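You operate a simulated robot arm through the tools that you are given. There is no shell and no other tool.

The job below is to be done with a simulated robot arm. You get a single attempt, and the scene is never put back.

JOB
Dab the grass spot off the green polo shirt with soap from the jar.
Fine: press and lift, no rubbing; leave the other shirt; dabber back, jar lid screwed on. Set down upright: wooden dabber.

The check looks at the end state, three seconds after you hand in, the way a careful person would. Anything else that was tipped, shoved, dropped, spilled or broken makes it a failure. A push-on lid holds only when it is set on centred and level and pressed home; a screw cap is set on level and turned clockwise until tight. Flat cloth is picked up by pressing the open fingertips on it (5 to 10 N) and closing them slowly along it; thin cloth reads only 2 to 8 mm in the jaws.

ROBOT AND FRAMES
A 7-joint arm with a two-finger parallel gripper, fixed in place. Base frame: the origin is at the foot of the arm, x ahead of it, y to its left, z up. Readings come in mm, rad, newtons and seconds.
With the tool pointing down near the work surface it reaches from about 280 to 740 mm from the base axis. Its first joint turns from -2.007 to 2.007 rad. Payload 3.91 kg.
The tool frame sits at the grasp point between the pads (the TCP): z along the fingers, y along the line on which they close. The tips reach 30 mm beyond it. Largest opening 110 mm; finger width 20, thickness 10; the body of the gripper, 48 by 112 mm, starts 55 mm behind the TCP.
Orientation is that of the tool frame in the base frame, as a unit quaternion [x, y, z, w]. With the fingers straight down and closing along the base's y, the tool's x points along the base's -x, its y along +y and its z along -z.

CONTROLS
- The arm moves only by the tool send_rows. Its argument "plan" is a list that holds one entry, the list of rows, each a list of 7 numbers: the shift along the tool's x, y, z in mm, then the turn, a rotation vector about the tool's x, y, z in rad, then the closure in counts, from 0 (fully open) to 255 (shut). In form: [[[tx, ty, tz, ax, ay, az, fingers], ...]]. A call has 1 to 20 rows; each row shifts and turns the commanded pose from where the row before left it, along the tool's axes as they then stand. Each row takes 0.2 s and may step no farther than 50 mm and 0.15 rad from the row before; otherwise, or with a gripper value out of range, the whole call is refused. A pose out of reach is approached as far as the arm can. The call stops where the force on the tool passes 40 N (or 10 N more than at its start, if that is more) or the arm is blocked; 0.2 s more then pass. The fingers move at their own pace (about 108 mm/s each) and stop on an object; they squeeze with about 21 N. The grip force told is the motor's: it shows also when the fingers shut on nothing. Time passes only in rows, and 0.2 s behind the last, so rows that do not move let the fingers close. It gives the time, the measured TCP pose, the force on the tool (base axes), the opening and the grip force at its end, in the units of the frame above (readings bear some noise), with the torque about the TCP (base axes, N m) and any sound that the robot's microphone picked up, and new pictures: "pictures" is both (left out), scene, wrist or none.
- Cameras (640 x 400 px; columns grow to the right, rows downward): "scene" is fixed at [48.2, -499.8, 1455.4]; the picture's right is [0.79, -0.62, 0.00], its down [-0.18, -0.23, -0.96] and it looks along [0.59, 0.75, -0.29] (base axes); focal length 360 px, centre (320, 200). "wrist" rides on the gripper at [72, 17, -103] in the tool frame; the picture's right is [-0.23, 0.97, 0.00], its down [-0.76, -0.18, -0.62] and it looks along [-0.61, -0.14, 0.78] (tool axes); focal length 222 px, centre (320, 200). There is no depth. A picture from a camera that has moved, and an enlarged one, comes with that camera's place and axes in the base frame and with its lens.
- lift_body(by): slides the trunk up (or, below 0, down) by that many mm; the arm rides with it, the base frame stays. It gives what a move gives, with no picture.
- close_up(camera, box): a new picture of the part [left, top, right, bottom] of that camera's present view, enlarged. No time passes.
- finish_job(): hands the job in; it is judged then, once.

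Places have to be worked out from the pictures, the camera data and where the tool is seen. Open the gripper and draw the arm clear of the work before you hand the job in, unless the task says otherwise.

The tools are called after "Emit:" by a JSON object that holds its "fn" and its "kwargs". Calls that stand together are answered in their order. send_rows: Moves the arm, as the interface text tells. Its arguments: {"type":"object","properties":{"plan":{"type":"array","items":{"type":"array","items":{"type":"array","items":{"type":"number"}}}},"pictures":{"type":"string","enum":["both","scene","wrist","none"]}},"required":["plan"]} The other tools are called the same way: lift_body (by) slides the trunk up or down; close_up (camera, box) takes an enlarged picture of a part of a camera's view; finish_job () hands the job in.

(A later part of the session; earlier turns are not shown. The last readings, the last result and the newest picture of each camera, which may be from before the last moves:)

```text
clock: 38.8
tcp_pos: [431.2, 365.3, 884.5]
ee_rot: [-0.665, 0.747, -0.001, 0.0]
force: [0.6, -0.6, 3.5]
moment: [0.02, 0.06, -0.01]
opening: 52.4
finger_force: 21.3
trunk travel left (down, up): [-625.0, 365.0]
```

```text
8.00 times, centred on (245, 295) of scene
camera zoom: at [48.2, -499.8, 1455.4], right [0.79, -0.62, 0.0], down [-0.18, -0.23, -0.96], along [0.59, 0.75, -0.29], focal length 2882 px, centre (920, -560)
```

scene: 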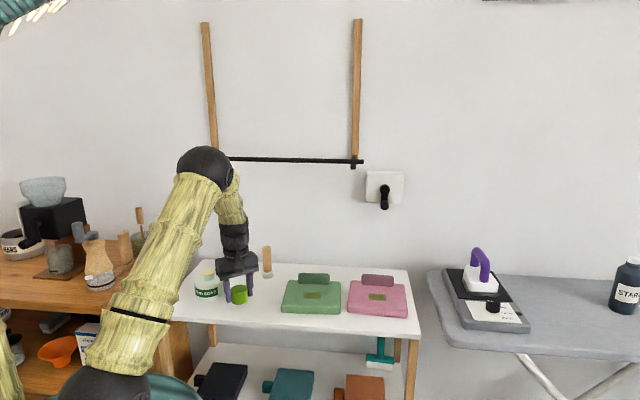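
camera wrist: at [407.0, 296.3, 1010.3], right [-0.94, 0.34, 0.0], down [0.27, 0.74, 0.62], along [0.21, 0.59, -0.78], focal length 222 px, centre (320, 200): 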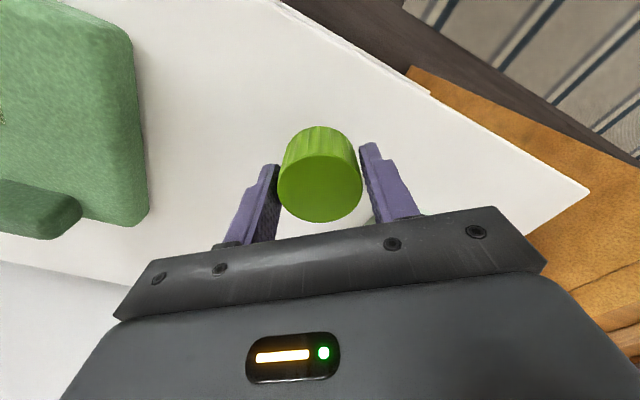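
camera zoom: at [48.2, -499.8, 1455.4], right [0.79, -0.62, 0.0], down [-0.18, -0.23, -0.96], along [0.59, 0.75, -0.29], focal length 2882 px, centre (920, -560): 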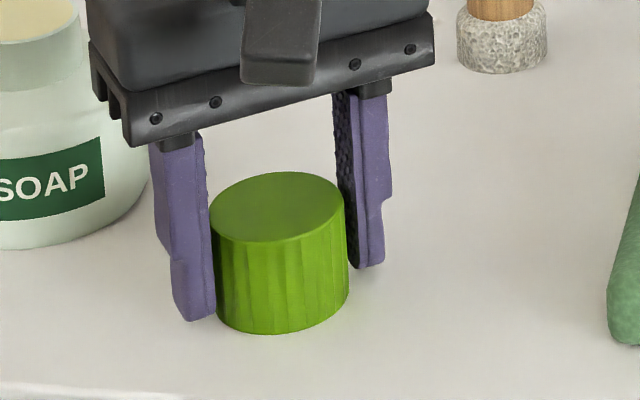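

Contact: 3.5 N upward at TCP z ≈ 884, the cap is on the table. I open the fingers gently and rise clear.

Emit:
{"fn": "send_rows", "kwargs": {"plan": [[[0, 0, 0, 0, 0, 0, 110], [0, 0, 0, 0, 0, 0, 60], [0, 0, 0, 0, 0, 0, 0], [0, 0, 0, 0, 0, 0, 0], [0, 0, -10, 0, 0, 0, 0], [0, 0, -20, 0, 0, 0, 0], [0, 0, -25, 0, 0, 0, 0], [0, 0, -25, 0, 0, 0, 0], [0, 0, -25, 0, 0, 0, 0], [0, 0, 0, 0, 0, 0, 0]]], "pictures": "both"}}

Emit:
{"fn": "close_up", "kwargs": {"camera": "scene", "box": [190, 235, 300, 315]}}

Emit:
{"fn": "close_up", "kwargs": {"camera": "wrist", "box": [120, 0, 480, 230]}}

```text
clock: 41.0
tcp_pos: [431.8, 366.8, 988.0]
ee_rot: [-0.664, 0.747, 0.0, 0.0]
force: [0.2, 0.6, -0.1]
moment: [0.01, 0.0, -0.02]
opening: 109.6
finger_force: 0.1
trunk travel left (down, up): [-625.0, 365.0]
camera wrist: at [407.2, 296.0, 1091.2], right [-0.94, 0.34, 0.0], down [0.27, 0.74, 0.62], along [0.21, 0.59, -0.78], focal length 222 px, centre (320, 200)
```

scene: 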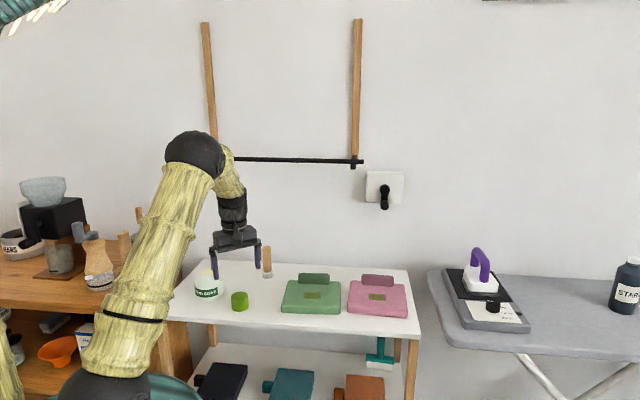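
wrist: 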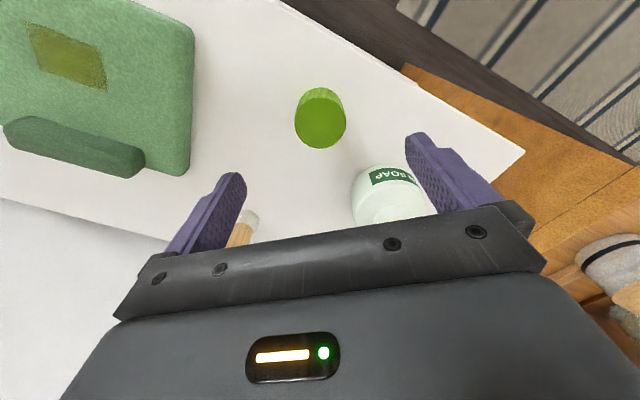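

```text
5.00 times, centred on (245, 275) of scene
camera zoom: at [48.2, -499.8, 1455.4], right [0.79, -0.62, 0.0], down [-0.18, -0.23, -0.96], along [0.59, 0.75, -0.29], focal length 1802 px, centre (695, -175)
```

zoom: 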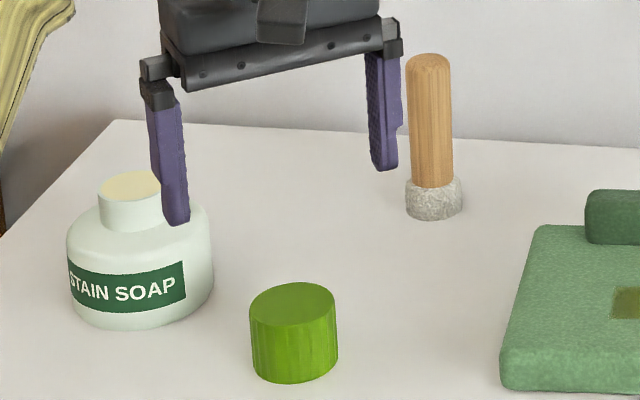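

```text
1.74 times, centred on (300, 115) of wrist
camera zoom: at [407.2, 296.0, 1091.2], right [-0.94, 0.34, 0.0], down [0.27, 0.74, 0.62], along [0.21, 0.59, -0.78], focal length 386 px, centre (355, 348)
```

zoom: 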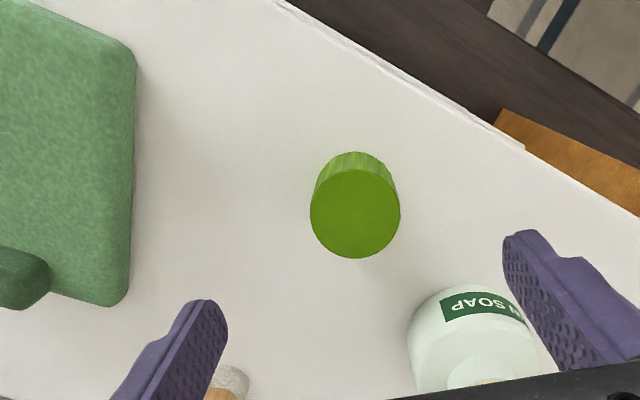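

The cap stands upright on the table at (431, 365), everything else untouched. Next the dabber: I rise a little, turn the hand so the camera faces radially outward, and approach to look at it closely while staying below the rail.

Emit:
{"fn": "send_rows", "kwargs": {"plan": [[[0, 0, -25, 0, 0, 0.13, 0], [0, 0, -25, 0, 0, 0.13, 0], [0, 0, 0, 0, 0, 0.13, 0], [0, 0, 0, 0, 0, 0.13, 0], [0, 0, 0, 0, 0, 0.13, 0], [0, 0, 0, 0, 0, 0.125, 0], [-22, -2.5, 0, 0, 0, 0, 0], [-22, -2.5, 0, 0, 0, 0, 0], [-22, -2.5, 0, 0, 0, 0, 0], [-22, -2.5, 0, 0, 0, 0, 0], [0, 0, 0, 0, 0, 0, 0]]], "pictures": "both"}}

Emit:
{"fn": "close_up", "kwargs": {"camera": "wrist", "box": [200, 50, 480, 230]}}

```text
clock: 43.4
tcp_pos: [507.3, 410.4, 1038.4]
ee_rot: [-0.333, 0.943, 0.0, -0.001]
force: [0.0, 0.7, 0.5]
moment: [-0.01, -0.03, 0.02]
opening: 110.2
finger_force: 0.1
trunk travel left (down, up): [-625.0, 365.0]
camera wrist: at [440.4, 378.6, 1142.3], right [-0.43, 0.9, 0.0], down [0.7, 0.34, 0.62], along [0.56, 0.27, -0.78], focal length 222 px, centre (320, 200)
```

scene: 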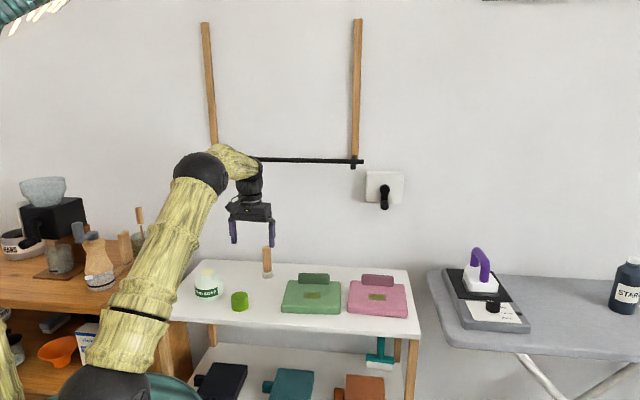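
wrist: 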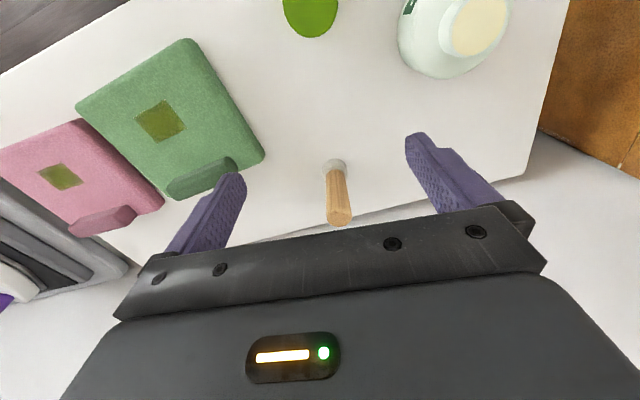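

```text
2.22 times, centred on (340, 140) of wrist
camera zoom: at [440.4, 378.6, 1142.3], right [-0.43, 0.9, 0.0], down [0.7, 0.34, 0.62], along [0.56, 0.27, -0.78], focal length 494 px, centre (276, 333)
```

zoom: 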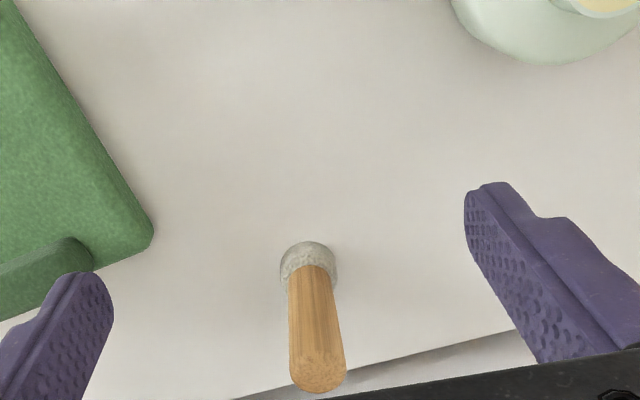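

The wrist view places the dabber's axis near (588, 473), top at about z = 956, roughly 103 mm farther out along my present direction. I descend to grip height here and advance partway with the fingers open, staying under the rail.

Emit:
{"fn": "send_rows", "kwargs": {"plan": [[[0, 0, 25, 0, 0, 0, 0], [0, 0, 25, 0, 0, 0, 0], [0, 0, 25, 0, 0, 0, 0], [0, 0, 25, 0, 0, 0, 0], [0, 0, 15, 0, 0, 0, 0], [-15, -0.5, 0, 0, 0, 0, 0], [-15, -0.5, 0, 0, 0, 0, 0], [-10, -0.5, 0, 0, 0, 0, 0], [0, 0, 0, 0, 0, 0, 0]]], "pictures": "both"}}

Emit:
{"fn": "close_up", "kwargs": {"camera": "wrist", "box": [200, 100, 480, 240]}}

Emit:
{"fn": "close_up", "kwargs": {"camera": "scene", "box": [170, 130, 310, 290]}}

```text
clock: 45.4
tcp_pos: [537.1, 438.1, 923.5]
ee_rot: [-0.333, 0.943, 0.0, 0.0]
force: [0.6, -0.8, -0.1]
moment: [-0.01, -0.01, -0.01]
opening: 109.6
finger_force: 0.0
trunk travel left (down, up): [-625.0, 365.0]
camera wrist: at [471.5, 405.4, 1026.7], right [-0.43, 0.9, 0.0], down [0.7, 0.34, 0.62], along [0.56, 0.27, -0.78], focal length 222 px, centre (320, 200)
```

scene: 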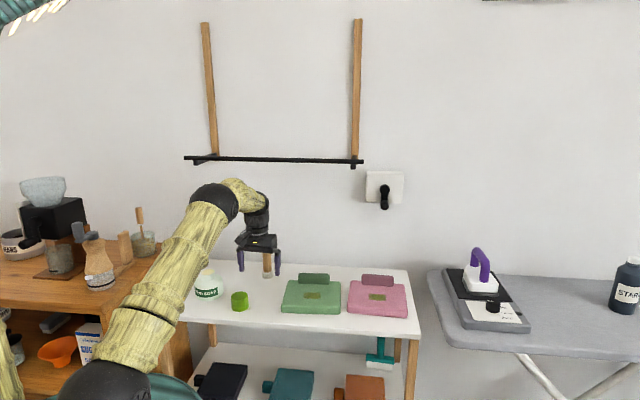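
wrist: 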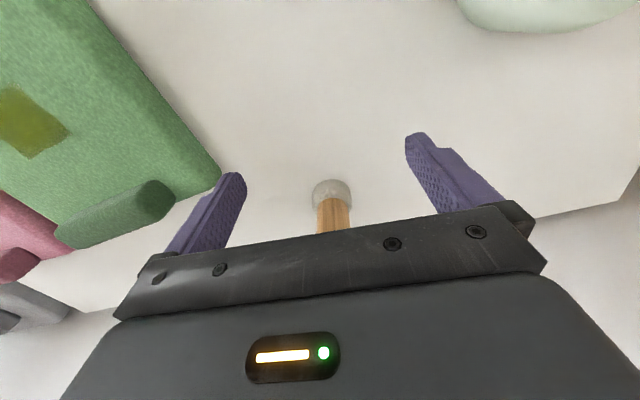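

```text
2.29 times, centred on (340, 170) of wrist
camera zoom: at [471.5, 405.4, 1026.7], right [-0.43, 0.9, 0.0], down [0.7, 0.34, 0.62], along [0.56, 0.27, -0.78], focal length 508 px, centre (274, 269)
```

zoom: 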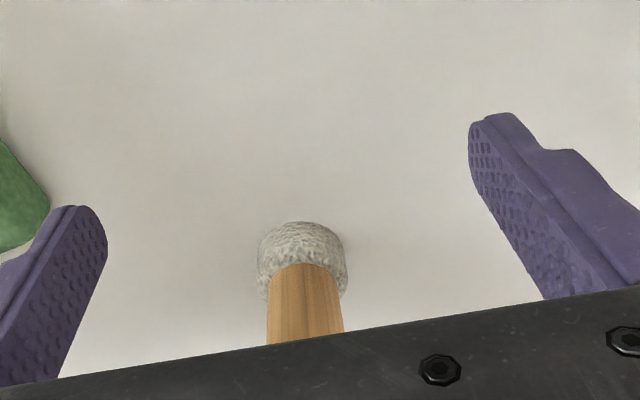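

```text
2.50 times, centred on (240, 210) of scene
camera zoom: at [48.2, -499.8, 1455.4], right [0.79, -0.62, 0.0], down [-0.18, -0.23, -0.96], along [0.59, 0.75, -0.29], focal length 901 px, centre (520, 175)
```

zoom: 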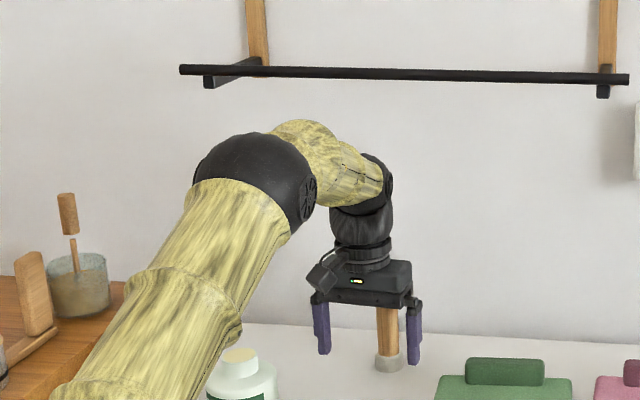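

The head's near edge gives the dabber axis at about (588, 475.5): 63 mm farther out and 2.6 mm to the tool's −y side. I advance 45 mm with that side correction and check tracking near the reach limit.

Emit:
{"fn": "send_rows", "kwargs": {"plan": [[[-12, -0.7, 0, 0, 0, 0, 0], [-12, -0.7, 0, 0, 0, 0, 0], [-12, -0.6, 0, 0, 0, 0, 0], [-9, -0.6, 0, 0, 0, 0, 0], [0, 0, 0, 0, 0, 0, 0]]], "pictures": "both"}}

Emit:
{"fn": "close_up", "kwargs": {"camera": "wrist", "box": [200, 100, 480, 240]}}

Emit:
{"fn": "close_up", "kwargs": {"camera": "scene", "box": [170, 130, 310, 290]}}

```text
clock: 46.6
tcp_pos: [574.1, 463.4, 921.5]
ee_rot: [-0.333, 0.943, 0.0, 0.001]
force: [0.4, -0.4, -0.2]
moment: [-0.03, -0.04, 0.0]
opening: 110.0
finger_force: 0.1
trunk travel left (down, up): [-625.0, 365.0]
camera wrist: at [507.8, 431.3, 1025.2], right [-0.43, 0.9, 0.0], down [0.7, 0.34, 0.62], along [0.56, 0.27, -0.78], focal length 222 px, centre (320, 200)
```

scene: 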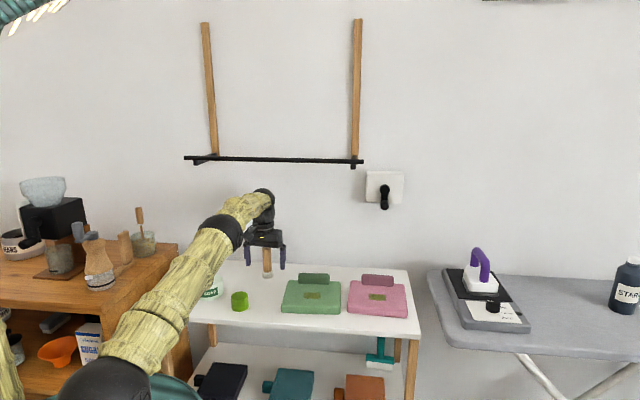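
wrist: 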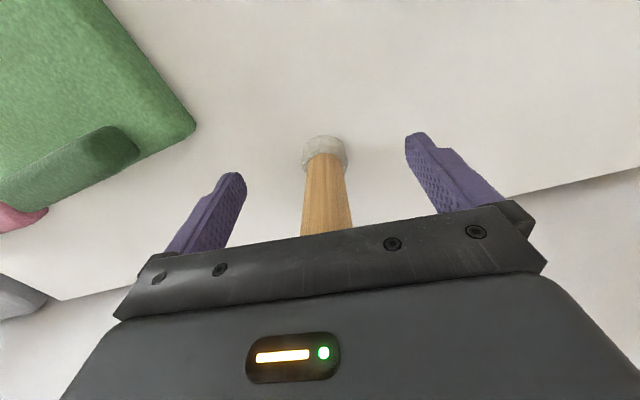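

```text
2.29 times, centred on (340, 170) of wrist
camera zoom: at [507.8, 431.3, 1025.2], right [-0.43, 0.9, 0.0], down [0.7, 0.34, 0.62], along [0.56, 0.27, -0.78], focal length 508 px, centre (274, 269)
```

zoom: 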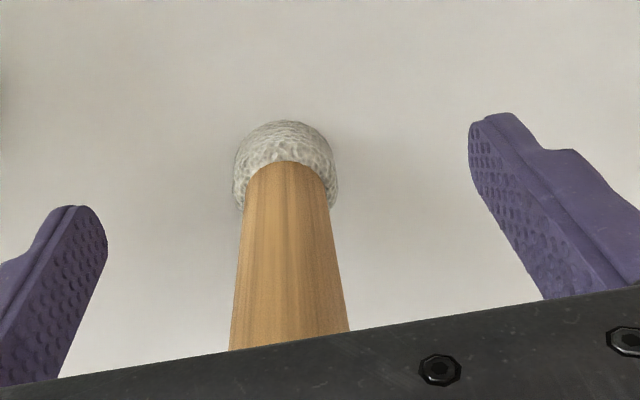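

```text
2.50 times, centred on (240, 210) of scene
camera zoom: at [48.2, -499.8, 1455.4], right [0.79, -0.62, 0.0], down [-0.18, -0.23, -0.96], along [0.59, 0.75, -0.29], focal length 901 px, centre (520, 175)
```

zoom: 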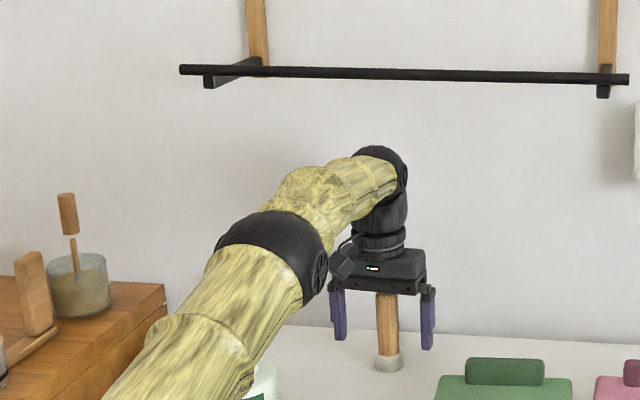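

Tracking is fine at r = 738, and the dabber is at (588, 475), 18 mm farther out and laterally centred. I advance the last 18 mm in small steps and see whether the arm follows.

Emit:
{"fn": "send_rows", "kwargs": {"plan": [[[-6, 0, 0, 0, 0, 0, 0], [-6, 0, 0, 0, 0, 0, 0], [-6, 0, 0, 0, 0, 0, 0], [0, 0, 0, 0, 0, 0, 0]]], "pictures": "both"}}

Emit:
{"fn": "close_up", "kwargs": {"camera": "wrist", "box": [200, 80, 480, 240]}}

Emit:
{"fn": "close_up", "kwargs": {"camera": "scene", "box": [210, 180, 310, 290]}}

```text
clock: 47.6
tcp_pos: [579.9, 467.0, 921.6]
ee_rot: [-0.333, 0.943, 0.0, 0.0]
force: [1.1, -0.8, 0.3]
moment: [-0.03, 0.0, 0.0]
opening: 110.2
finger_force: 0.0
out of reach, approached as far as the arm can: row 2, 3
trunk travel left (down, up): [-625.0, 365.0]
camera wrist: at [512.9, 435.4, 1026.1], right [-0.43, 0.9, 0.0], down [0.7, 0.34, 0.62], along [0.56, 0.27, -0.78], focal length 222 px, centre (320, 200)
```

scene: 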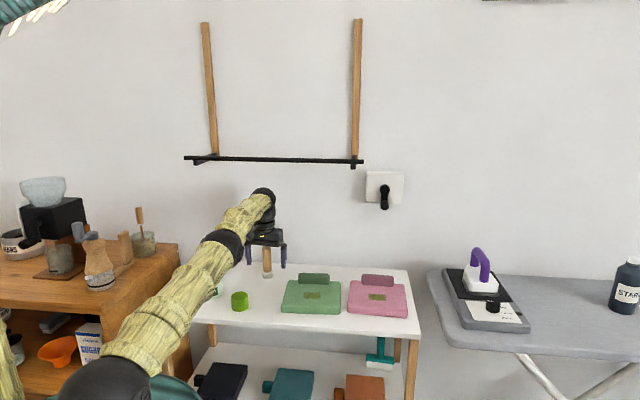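
wrist: 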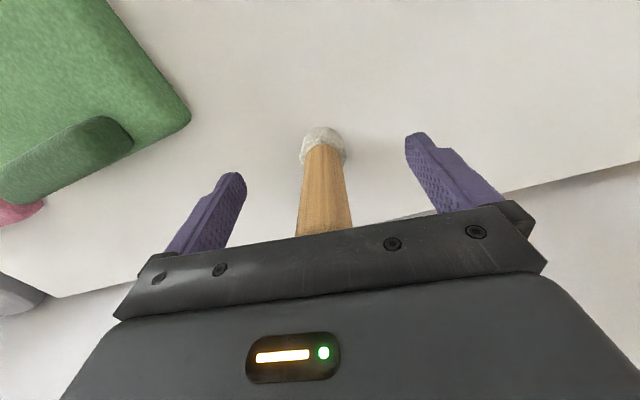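

```text
2.29 times, centred on (340, 160) of wrist
camera zoom: at [512.9, 435.4, 1026.1], right [-0.43, 0.9, 0.0], down [0.7, 0.34, 0.62], along [0.56, 0.27, -0.78], focal length 508 px, centre (274, 291)
```

zoom: 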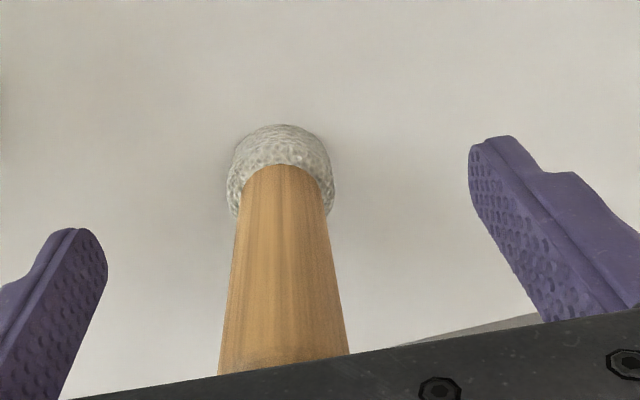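

```text
3.64 times, centred on (260, 235) of scene
camera zoom: at [48.2, -499.8, 1455.4], right [0.79, -0.62, 0.0], down [-0.18, -0.23, -0.96], along [0.59, 0.75, -0.29], focal length 1310 px, centre (538, 73)
```

zoom: 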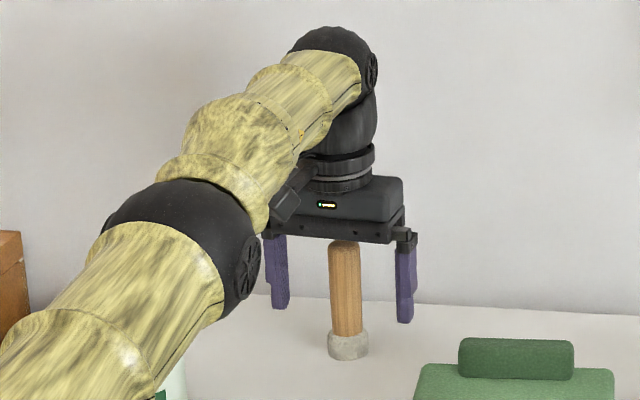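

The arm reaches only r ≈ 744 with the tool vertical, 11 mm short. Tilting the tool slightly about its closing axis (tips outward) brings the wrist inward and doesn't change the pad contact on the handle, so I tilt by 0.06 rad and see where the tool ends up.

Emit:
{"fn": "send_rows", "kwargs": {"plan": [[[0, 0, 0, 0, -0.03, 0, 0], [0, 0, 0, 0, -0.03, 0, 0], [0, 0, 0, 0, 0, 0, 0]]], "pictures": "wrist"}}

Emit:
{"fn": "close_up", "kwargs": {"camera": "wrist", "box": [200, 80, 480, 240]}}

```text
clock: 48.4
tcp_pos: [579.2, 467.5, 921.9]
ee_rot: [-0.333, 0.943, 0.011, 0.029]
force: [-0.2, -0.2, -0.6]
moment: [0.01, 0.01, 0.01]
opening: 110.1
finger_force: 0.0
trunk travel left (down, up): [-625.0, 365.0]
camera wrist: at [508.5, 431.5, 1021.2], right [-0.43, 0.9, 0.01], down [0.67, 0.32, 0.67], along [0.6, 0.3, -0.74], focal length 222 px, centre (320, 200)
```

wrist: 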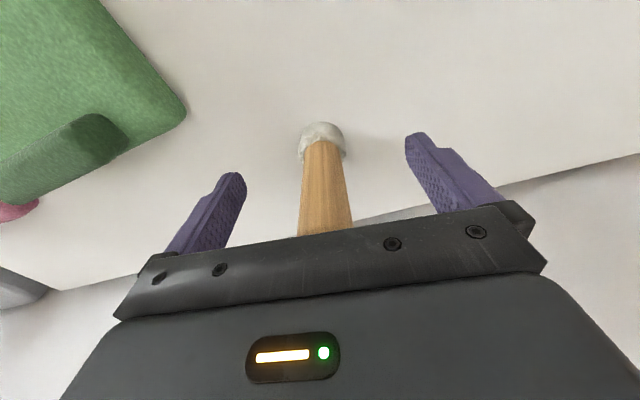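

```text
2.29 times, centred on (340, 160) of wrist
camera zoom: at [508.5, 431.5, 1021.2], right [-0.43, 0.9, 0.01], down [0.67, 0.32, 0.67], along [0.6, 0.3, -0.74], focal length 508 px, centre (274, 291)
```

zoom: 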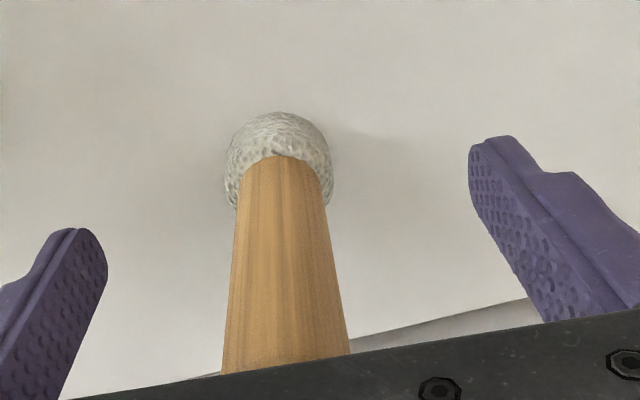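

The tilt took with the tool at (579, 467.5), and the dabber still reads (588, 475.3). I advance the remaining 11.5 mm.

Emit:
{"fn": "send_rows", "kwargs": {"plan": [[[-4, 0.1, 0.2, 0, 0, 0, 0], [-4, 0.1, 0.2, 0, 0, 0, 0], [-3.5, 0.1, 0.3, 0, 0, 0, 0], [0, 0, 0, 0, 0, 0, 0]]], "pictures": "wrist"}}

Emit:
{"fn": "close_up", "kwargs": {"camera": "wrist", "box": [200, 60, 480, 240]}}

Emit:
{"fn": "close_up", "kwargs": {"camera": "scene", "box": [225, 215, 305, 295]}}

```text
clock: 49.4
tcp_pos: [588.3, 475.2, 922.5]
ee_rot: [-0.332, 0.943, 0.01, 0.028]
force: [-0.3, -0.6, -0.8]
moment: [-0.02, -0.04, 0.03]
opening: 109.7
finger_force: 0.0
trunk travel left (down, up): [-625.0, 365.0]
camera wrist: at [517.1, 439.0, 1022.0], right [-0.43, 0.9, 0.01], down [0.67, 0.32, 0.67], along [0.6, 0.3, -0.74], focal length 222 px, centre (320, 200)
```

wrist: 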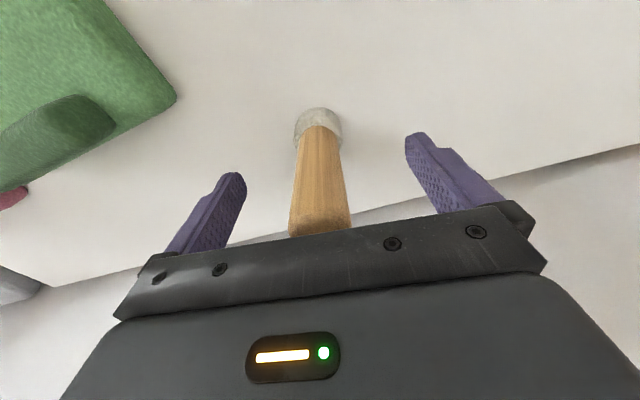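

```text
2.22 times, centred on (340, 150) of wrist
camera zoom: at [517.1, 439.0, 1022.0], right [-0.43, 0.9, 0.01], down [0.67, 0.32, 0.67], along [0.6, 0.3, -0.74], focal length 494 px, centre (276, 311)
```

zoom: 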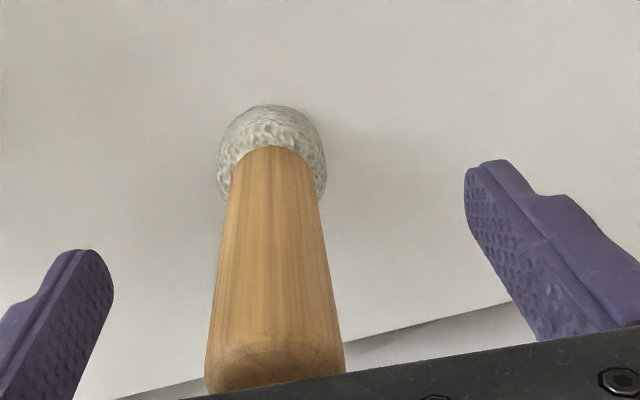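

```text
5.00 times, centred on (265, 255) of scene
camera zoom: at [48.2, -499.8, 1455.4], right [0.79, -0.62, 0.0], down [-0.18, -0.23, -0.96], along [0.59, 0.75, -0.29], focal length 1802 px, centre (595, -75)
```

zoom: 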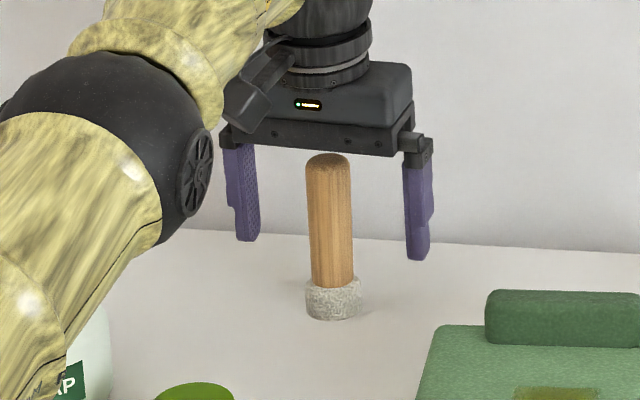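

The tool is at (588.3, 475.2) with the handle centred between the fingers to within a millimetre. I close slowly on the handle.

Emit:
{"fn": "send_rows", "kwargs": {"plan": [[[0, 0, 0, 0, 0, 0, 80], [0, 0, 0, 0, 0, 0, 130], [0, 0, 0, 0, 0, 0, 160], [0, 0, 0, 0, 0, 0, 175], [0, 0, 0, 0, 0, 0, 190], [0, 0, 0, 0, 0, 0, 255], [0, 0, 0, 0, 0, 0, 255], [0, 0, 0, 0, 0, 0, 255]]], "pictures": "both"}}

Emit:
{"fn": "close_up", "kwargs": {"camera": "scene", "box": [225, 215, 305, 295]}}

```text
clock: 51.2
tcp_pos: [588.9, 474.4, 923.7]
ee_rot: [-0.333, 0.942, 0.01, 0.028]
force: [0.2, -0.2, 0.0]
moment: [-0.01, 0.0, 0.0]
opening: 28.4
finger_force: 20.9
trunk travel left (down, up): [-625.0, 365.0]
camera wrist: at [517.0, 439.0, 1022.0], right [-0.43, 0.9, 0.01], down [0.67, 0.32, 0.67], along [0.6, 0.3, -0.74], focal length 222 px, centre (320, 200)
```

scene: 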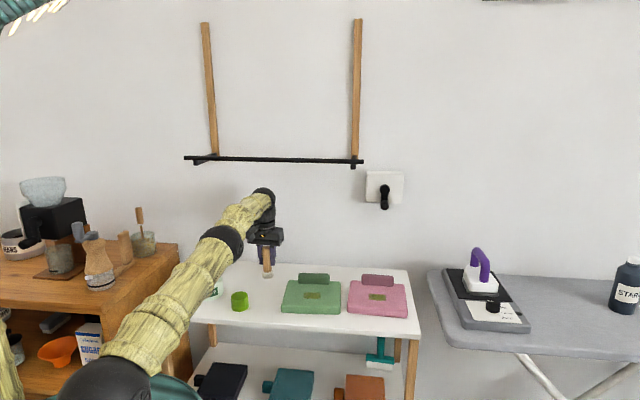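
wrist: 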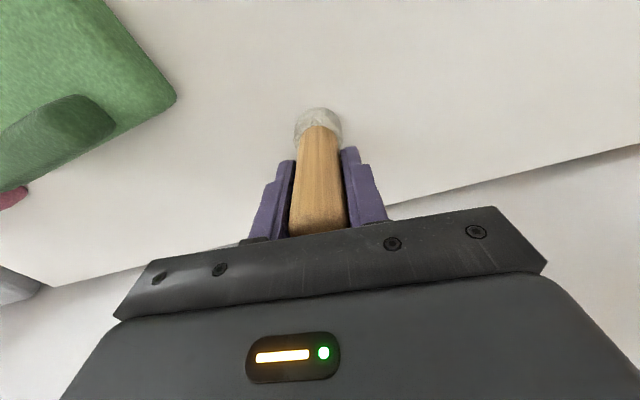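

```text
5.00 times, centred on (265, 255) of scene
camera zoom: at [48.2, -499.8, 1455.4], right [0.79, -0.62, 0.0], down [-0.18, -0.23, -0.96], along [0.59, 0.75, -0.29], focal length 1802 px, centre (595, -75)
```

zoom: 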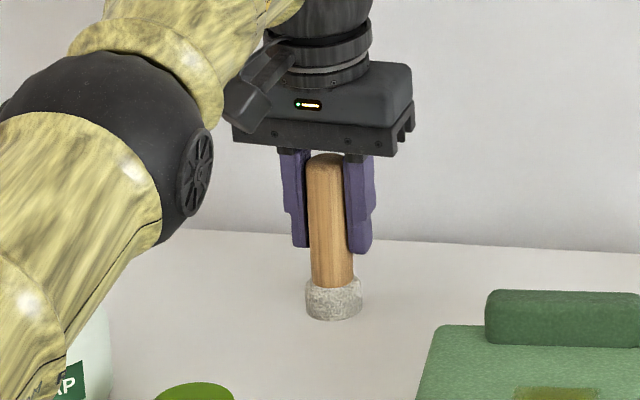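

The dabber is held at 28.4 mm; its standing pose is TCP (588.6, 474.8, 922.8), which I note for putting it back. I lift it 24 mm and draw it straight back toward the base, out from under the rail.

Emit:
{"fn": "send_rows", "kwargs": {"plan": [[[0, 0, -4, 0, 0, 0, 255], [0, 0, -8, 0, 0, 0, 255], [0, 0, -12, 0, 0, 0, 255], [0, 0, 0, 0, 0, 0, 255], [15, 0, -1, 0, 0, 0, 255], [22, 0, -1.4, 0, 0, 0, 255], [22, 0, -1.4, 0, 0, 0, 255], [22, 0, -1.4, 0, 0, 0, 255], [22, 0, -1.4, 0, 0, 0, 255], [0, 0, 0, 0, 0, 0, 255]]], "pictures": "both"}}

Emit:
{"fn": "close_up", "kwargs": {"camera": "scene", "box": [195, 215, 305, 305]}}

```text
clock: 53.4
tcp_pos: [508.0, 408.3, 948.5]
ee_rot: [-0.334, 0.942, 0.01, 0.028]
force: [0.9, 0.4, -0.6]
moment: [-0.03, 0.01, -0.01]
opening: 28.7
finger_force: 21.2
trunk travel left (down, up): [-625.0, 365.0]
camera wrist: at [435.8, 372.5, 1046.0], right [-0.43, 0.9, 0.01], down [0.67, 0.32, 0.67], along [0.6, 0.3, -0.74], focal length 222 px, centre (320, 200)
```

scene: 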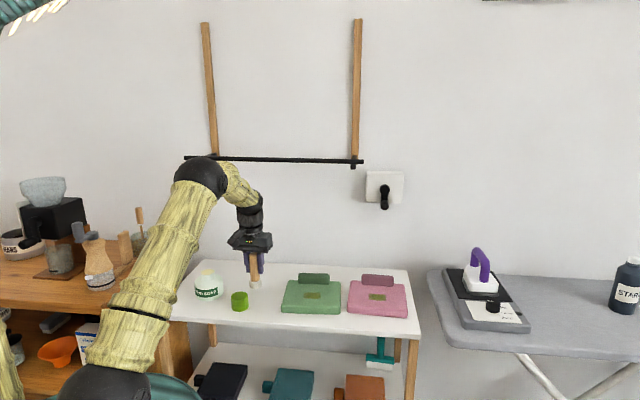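
wrist: 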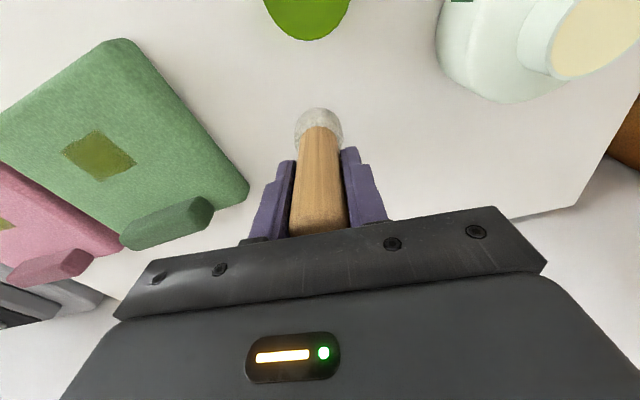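

```text
4.44 times, centred on (250, 260) of scene
camera zoom: at [48.2, -499.8, 1455.4], right [0.79, -0.62, 0.0], down [-0.18, -0.23, -0.96], along [0.59, 0.75, -0.29], focal length 1601 px, centre (631, -67)
```

zoom: 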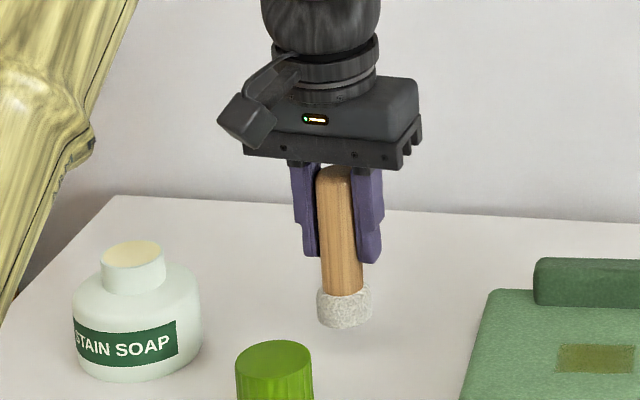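

The dabber hangs vertical and clear. I raise it and carry it above the open jar.

Emit:
{"fn": "send_rows", "kwargs": {"plan": [[[0, 0, -23, 0, 0, 0, 255], [0, 0, -23, 0, 0, 0, 255], [0, 0, -23, 0, 0, 0, 255], [0, 0, -23, 0, 0, 0, 255], [7.3, 27.3, -0.5, 0, 0, 0, 255], [7.3, 27.3, -0.5, 0, 0, 0, 255], [7.3, 27.3, -0.5, 0, 0, 0, 255], [7.3, 27.3, -0.5, 0, 0, 0, 255], [7.3, 27.3, -0.5, 0, 0, 0, 255], [0, 0, 0, 0, 0, 0, 255]]], "pictures": "both"}}

Emit:
{"fn": "close_up", "kwargs": {"camera": "scene", "box": [170, 205, 280, 305]}}

Emit:
{"fn": "close_up", "kwargs": {"camera": "wrist", "box": [220, 50, 460, 230]}}

```text
clock: 55.6
tcp_pos: [386.2, 489.1, 1042.7]
ee_rot: [-0.332, 0.943, 0.009, 0.028]
force: [0.2, -0.2, -1.0]
moment: [0.04, 0.02, 0.05]
opening: 28.5
finger_force: 21.2
trunk travel left (down, up): [-625.0, 365.0]
camera wrist: at [315.3, 453.9, 1141.4], right [-0.43, 0.9, 0.01], down [0.67, 0.32, 0.67], along [0.6, 0.3, -0.74], focal length 222 px, centre (320, 200)
```

scene: 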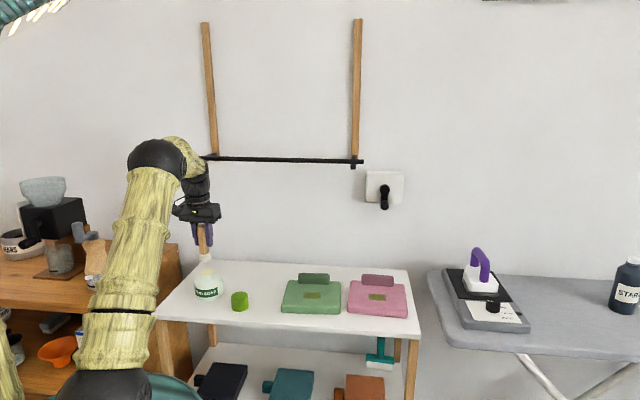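
wrist: 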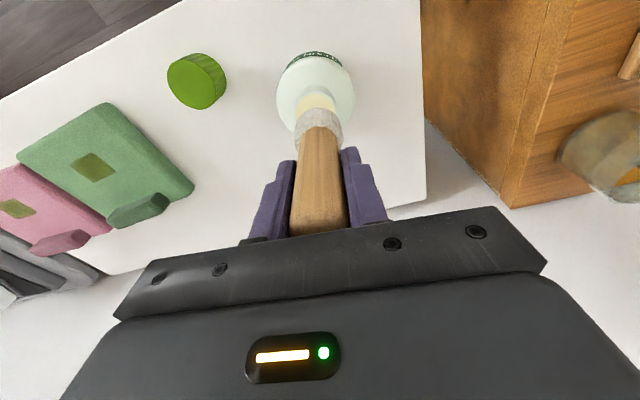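

```text
4.00 times, centred on (225, 255) of scene
camera zoom: at [48.2, -499.8, 1455.4], right [0.79, -0.62, 0.0], down [-0.18, -0.23, -0.96], along [0.59, 0.75, -0.29], focal length 1441 px, centre (700, -20)
```

zoom: 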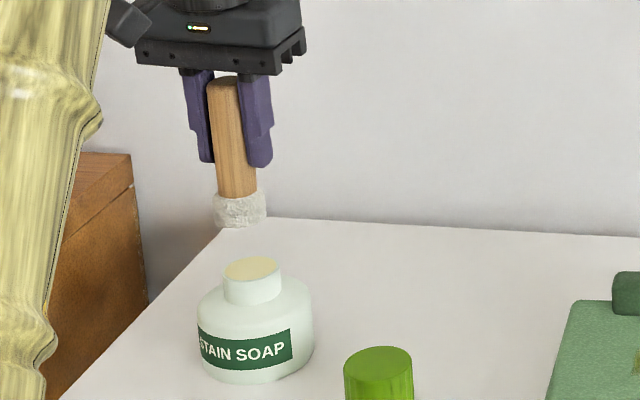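

```text
2.22 times, centred on (340, 140) of wrist
camera zoom: at [315.3, 453.9, 1141.4], right [-0.43, 0.9, 0.01], down [0.67, 0.32, 0.67], along [0.6, 0.3, -0.74], focal length 494 px, centre (276, 333)
```

zoom: 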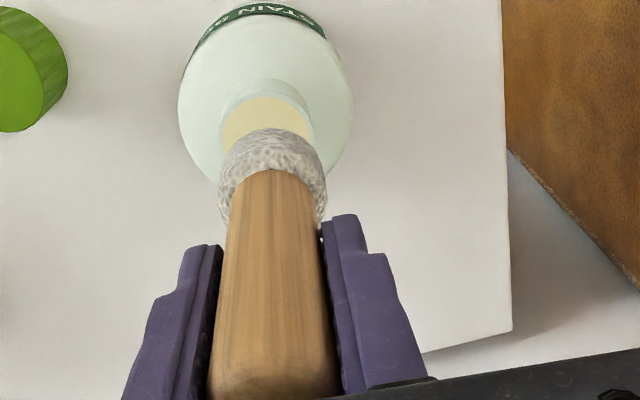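

The dabber's head is about 25 mm above the neck and about 4 mm off the jar axis by both cameras. I correct sideways and lower partway.

Emit:
{"fn": "send_rows", "kwargs": {"plan": [[[-2.2, -3.1, 0, 0, 0, 0, 255], [0.5, 0, 8, 0, 0, 0, 255], [0.5, 0, 8, 0, 0, 0, 255], [0, 0, 0, 0, 0, 0, 255]]], "pictures": "both"}}

Emit:
{"fn": "close_up", "kwargs": {"camera": "scene", "box": [180, 225, 240, 305]}}

Emit:
{"fn": "close_up", "kwargs": {"camera": "wrist", "box": [240, 40, 400, 160]}}

```text
clock: 56.6
tcp_pos: [391.3, 487.7, 1024.1]
ee_rot: [-0.333, 0.942, 0.011, 0.028]
force: [-0.7, 0.5, -0.2]
moment: [0.0, 0.02, 0.0]
opening: 28.4
finger_force: 21.0
trunk travel left (down, up): [-625.0, 365.0]
camera wrist: at [319.8, 451.3, 1122.7], right [-0.43, 0.9, 0.01], down [0.67, 0.32, 0.67], along [0.6, 0.3, -0.74], focal length 222 px, centre (320, 200)
```

scene: 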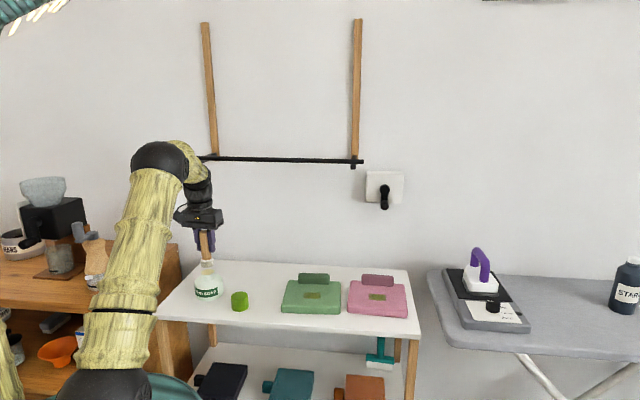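
wrist: 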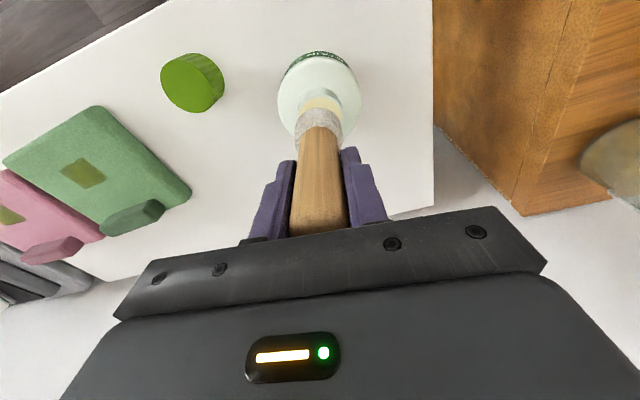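

```text
5.00 times, centred on (210, 265) of scene
camera zoom: at [48.2, -499.8, 1455.4], right [0.79, -0.62, 0.0], down [-0.18, -0.23, -0.96], along [0.59, 0.75, -0.29], focal length 1802 px, centre (870, -125)
```

zoom: 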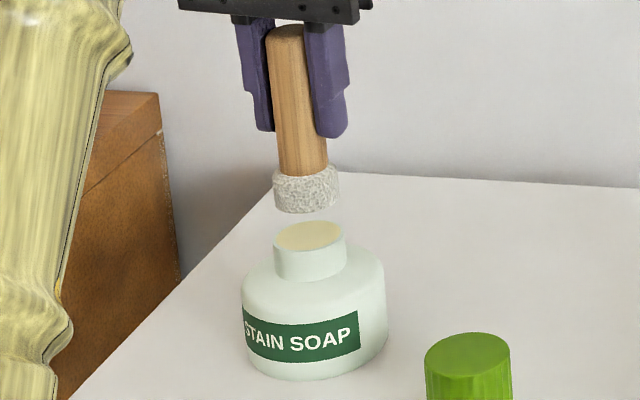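

```text
3.33 times, centred on (320, 100) of wrist
camera zoom: at [319.8, 451.3, 1122.7], right [-0.43, 0.9, 0.01], down [0.67, 0.32, 0.67], along [0.6, 0.3, -0.74], focal length 740 px, centre (320, 533)
```

zoom: 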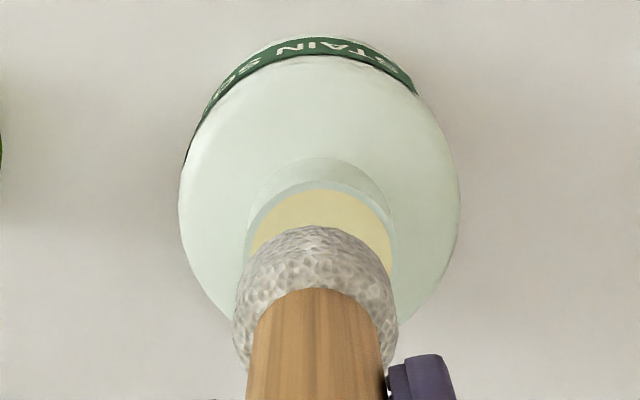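

Head and neck line up in both views; the rim is at about z ≈ 929, with roughly 20 mm to go. I lower toward the soap surface in decreasing steps.

Emit:
{"fn": "send_rows", "kwargs": {"plan": [[[0.3, 0, 5, 0, 0, 0, 255], [0.3, 0, 5, 0, 0, 0, 255], [0.2, 0, 4, 0, 0, 0, 255], [0, 0, 0, 0, 0, 0, 255]]], "pictures": "both"}}

Emit:
{"fn": "close_up", "kwargs": {"camera": "scene", "box": [185, 240, 235, 305]}}

Emit:
{"fn": "close_up", "kwargs": {"camera": "wrist", "box": [240, 40, 400, 160]}}

```text
clock: 57.6
tcp_pos: [391.0, 486.8, 1009.8]
ee_rot: [-0.333, 0.942, 0.01, 0.029]
force: [0.2, 0.7, -0.9]
moment: [0.0, -0.02, 0.01]
opening: 29.0
finger_force: 20.6
trunk travel left (down, up): [-625.0, 365.0]
camera wrist: at [320.4, 450.7, 1108.2], right [-0.43, 0.9, 0.01], down [0.67, 0.32, 0.67], along [0.6, 0.3, -0.74], focal length 222 px, centre (320, 200)
```

scene: 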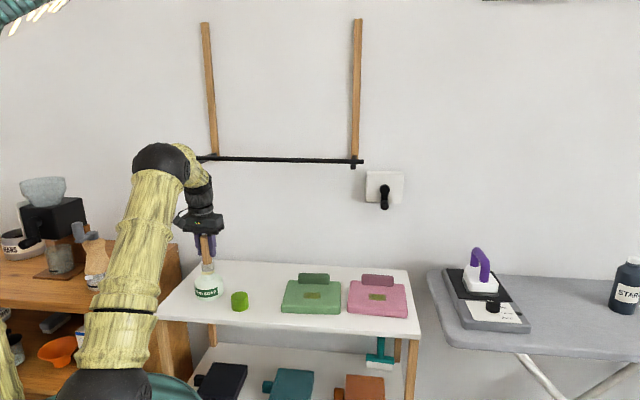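
wrist: 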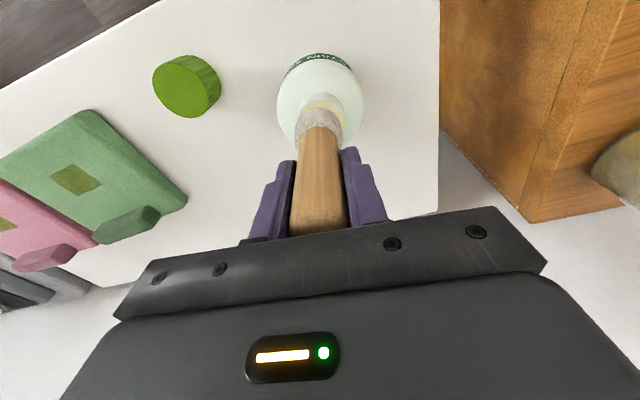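

```text
6.15 times, centred on (210, 272) of scene
camera zoom: at [48.2, -499.8, 1455.4], right [0.79, -0.62, 0.0], down [-0.18, -0.23, -0.96], along [0.59, 0.75, -0.29], focal length 2217 px, centre (997, -246)
```

zoom: 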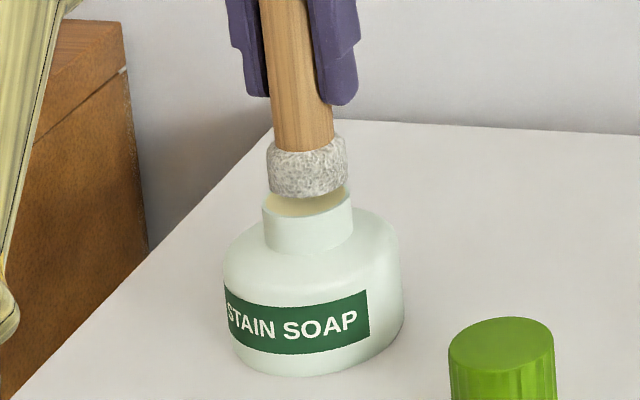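

```text
3.33 times, centred on (320, 100) of wrist
camera zoom: at [320.4, 450.7, 1108.2], right [-0.43, 0.9, 0.01], down [0.67, 0.32, 0.67], along [0.6, 0.3, -0.74], focal length 740 px, centre (320, 533)
```

zoom: 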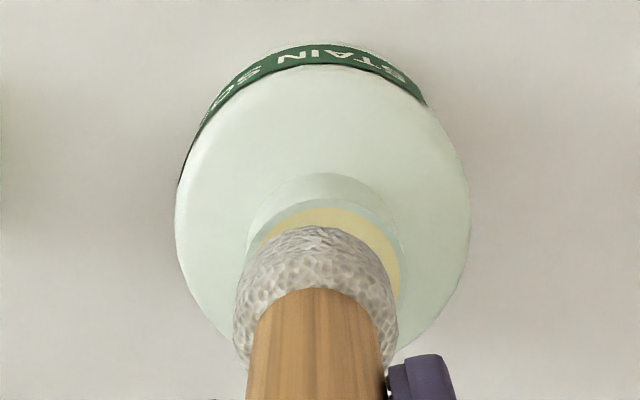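

The wrist view shows the head about 2.3 mm off the neck's centre along the tool's y, and the scene view agrees. I shift 2.2 mm in +y of the tool and lower further, watching for contact.

Emit:
{"fn": "send_rows", "kwargs": {"plan": [[[0, 2.2, 0, 0, 0, 0, 255], [0.1, 0, 2, 0, 0, 0, 255], [0.1, 0, 2, 0, 0, 0, 255], [0.1, 0, 2, 0, 0, 0, 255], [0, 0, 0, 0, 0, 0, 255]]], "pictures": "none"}}

Emit:
{"fn": "close_up", "kwargs": {"camera": "scene", "box": [185, 240, 235, 305]}}

Emit:
{"fn": "close_up", "kwargs": {"camera": "wrist", "box": [240, 40, 400, 160]}}

```text
clock: 58.8
tcp_pos: [388.3, 488.9, 1003.1]
ee_rot: [-0.333, 0.942, 0.01, 0.028]
force: [-0.2, -1.0, -0.7]
moment: [-0.02, 0.01, 0.04]
opening: 28.8
finger_force: 20.8
trunk travel left (down, up): [-625.0, 365.0]
```

```text
6.15 times, centred on (210, 272) of scene
camera zoom: at [48.2, -499.8, 1455.4], right [0.79, -0.62, 0.0], down [-0.18, -0.23, -0.96], along [0.59, 0.75, -0.29], focal length 2217 px, centre (997, -246)
```

zoom: 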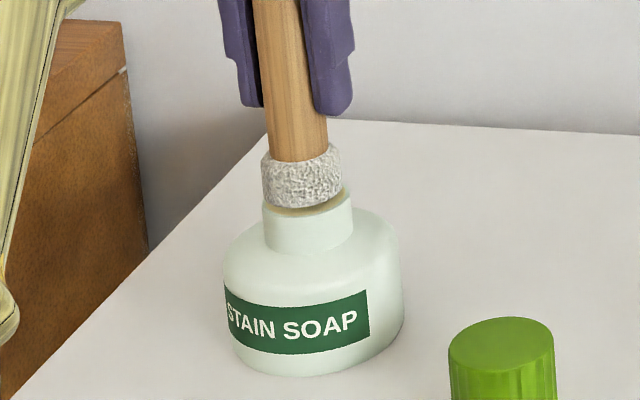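

```text
3.33 times, centred on (320, 100) of wrist
camera zoom: at [318.2, 453.7, 1102.2], right [-0.43, 0.9, 0.01], down [0.67, 0.32, 0.67], along [0.6, 0.3, -0.74], focal length 740 px, centre (320, 533)
```

zoom: 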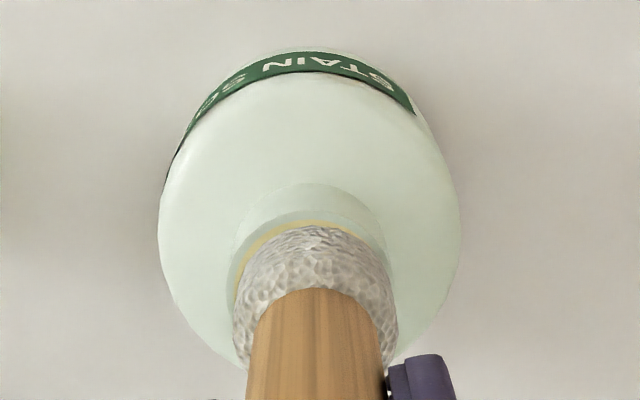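

I overshot slightly: the head is now about 1.2 mm past centre the other way. I correct by −1.2 mm and continue down 1 mm at a time.

Emit:
{"fn": "send_rows", "kwargs": {"plan": [[[0, -1.2, 0, 0, 0, 0, 255], [0, 0, 1, 0, 0, 0, 255], [0, 0, 1, 0, 0, 0, 255], [0, 0, 1, 0, 0, 0, 255], [0, 0, 0, 0, 0, 0, 255]]], "pictures": "none"}}

Emit:
{"fn": "close_up", "kwargs": {"camera": "scene", "box": [185, 240, 235, 305]}}

Emit:
{"fn": "close_up", "kwargs": {"camera": "wrist", "box": [240, 40, 400, 160]}}

```text
clock: 60.0
tcp_pos: [389.3, 487.6, 999.0]
ee_rot: [-0.332, 0.943, 0.01, 0.028]
force: [-0.6, 0.0, -0.5]
moment: [0.0, 0.01, 0.05]
opening: 28.5
finger_force: 20.8
trunk travel left (down, up): [-625.0, 365.0]
```

```text
6.15 times, centred on (210, 272) of scene
camera zoom: at [48.2, -499.8, 1455.4], right [0.79, -0.62, 0.0], down [-0.18, -0.23, -0.96], along [0.59, 0.75, -0.29], focal length 2217 px, centre (997, -246)
```

zoom: 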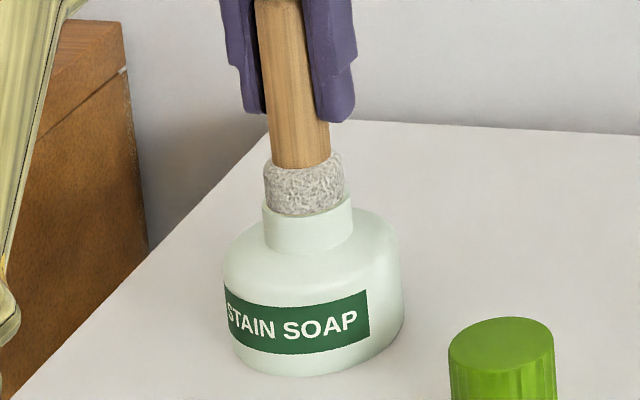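

```text
3.33 times, centred on (320, 100) of wrist
camera zoom: at [318.7, 452.5, 1098.9], right [-0.43, 0.9, 0.01], down [0.67, 0.32, 0.67], along [0.6, 0.3, -0.74], focal length 740 px, centre (320, 533)
```

zoom: 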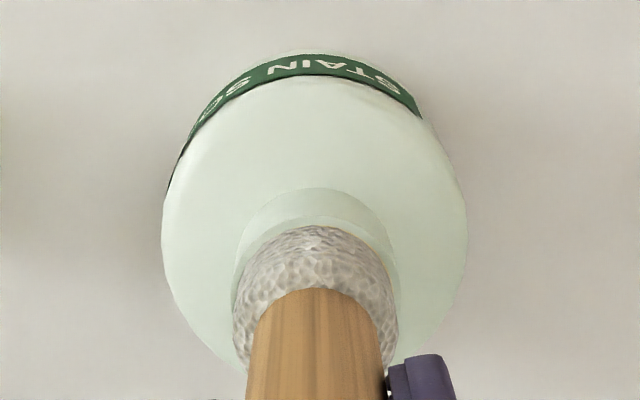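

The head is now at the rim with no contact force yet. I continue down in 1 mm steps.

Emit:
{"fn": "send_rows", "kwargs": {"plan": [[[0, 0, 1, 0, 0, 0, 255], [0, 0, 1, 0, 0, 0, 255], [0, 0, 0, 0, 0, 0, 255]]], "pictures": "none"}}

Emit:
{"fn": "close_up", "kwargs": {"camera": "scene", "box": [185, 240, 235, 305]}}

```text
clock: 60.8
tcp_pos: [389.7, 488.3, 999.1]
ee_rot: [-0.333, 0.943, 0.01, 0.028]
force: [-1.4, 0.8, 8.1]
moment: [-0.08, 0.11, 0.03]
opening: 28.6
finger_force: 20.9
trunk travel left (down, up): [-625.0, 365.0]
```

```text
6.15 times, centred on (210, 272) of scene
camera zoom: at [48.2, -499.8, 1455.4], right [0.79, -0.62, 0.0], down [-0.18, -0.23, -0.96], along [0.59, 0.75, -0.29], focal length 2217 px, centre (997, -246)
```

zoom: 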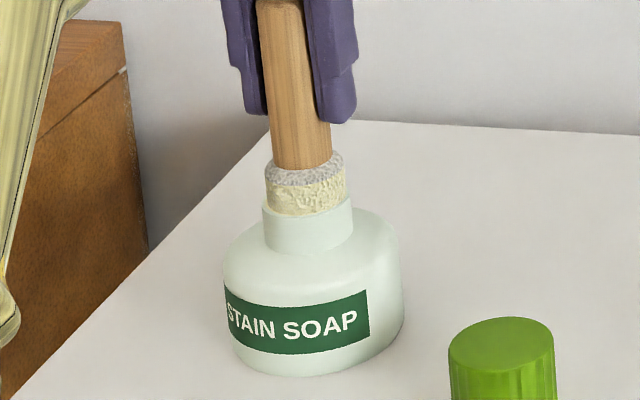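

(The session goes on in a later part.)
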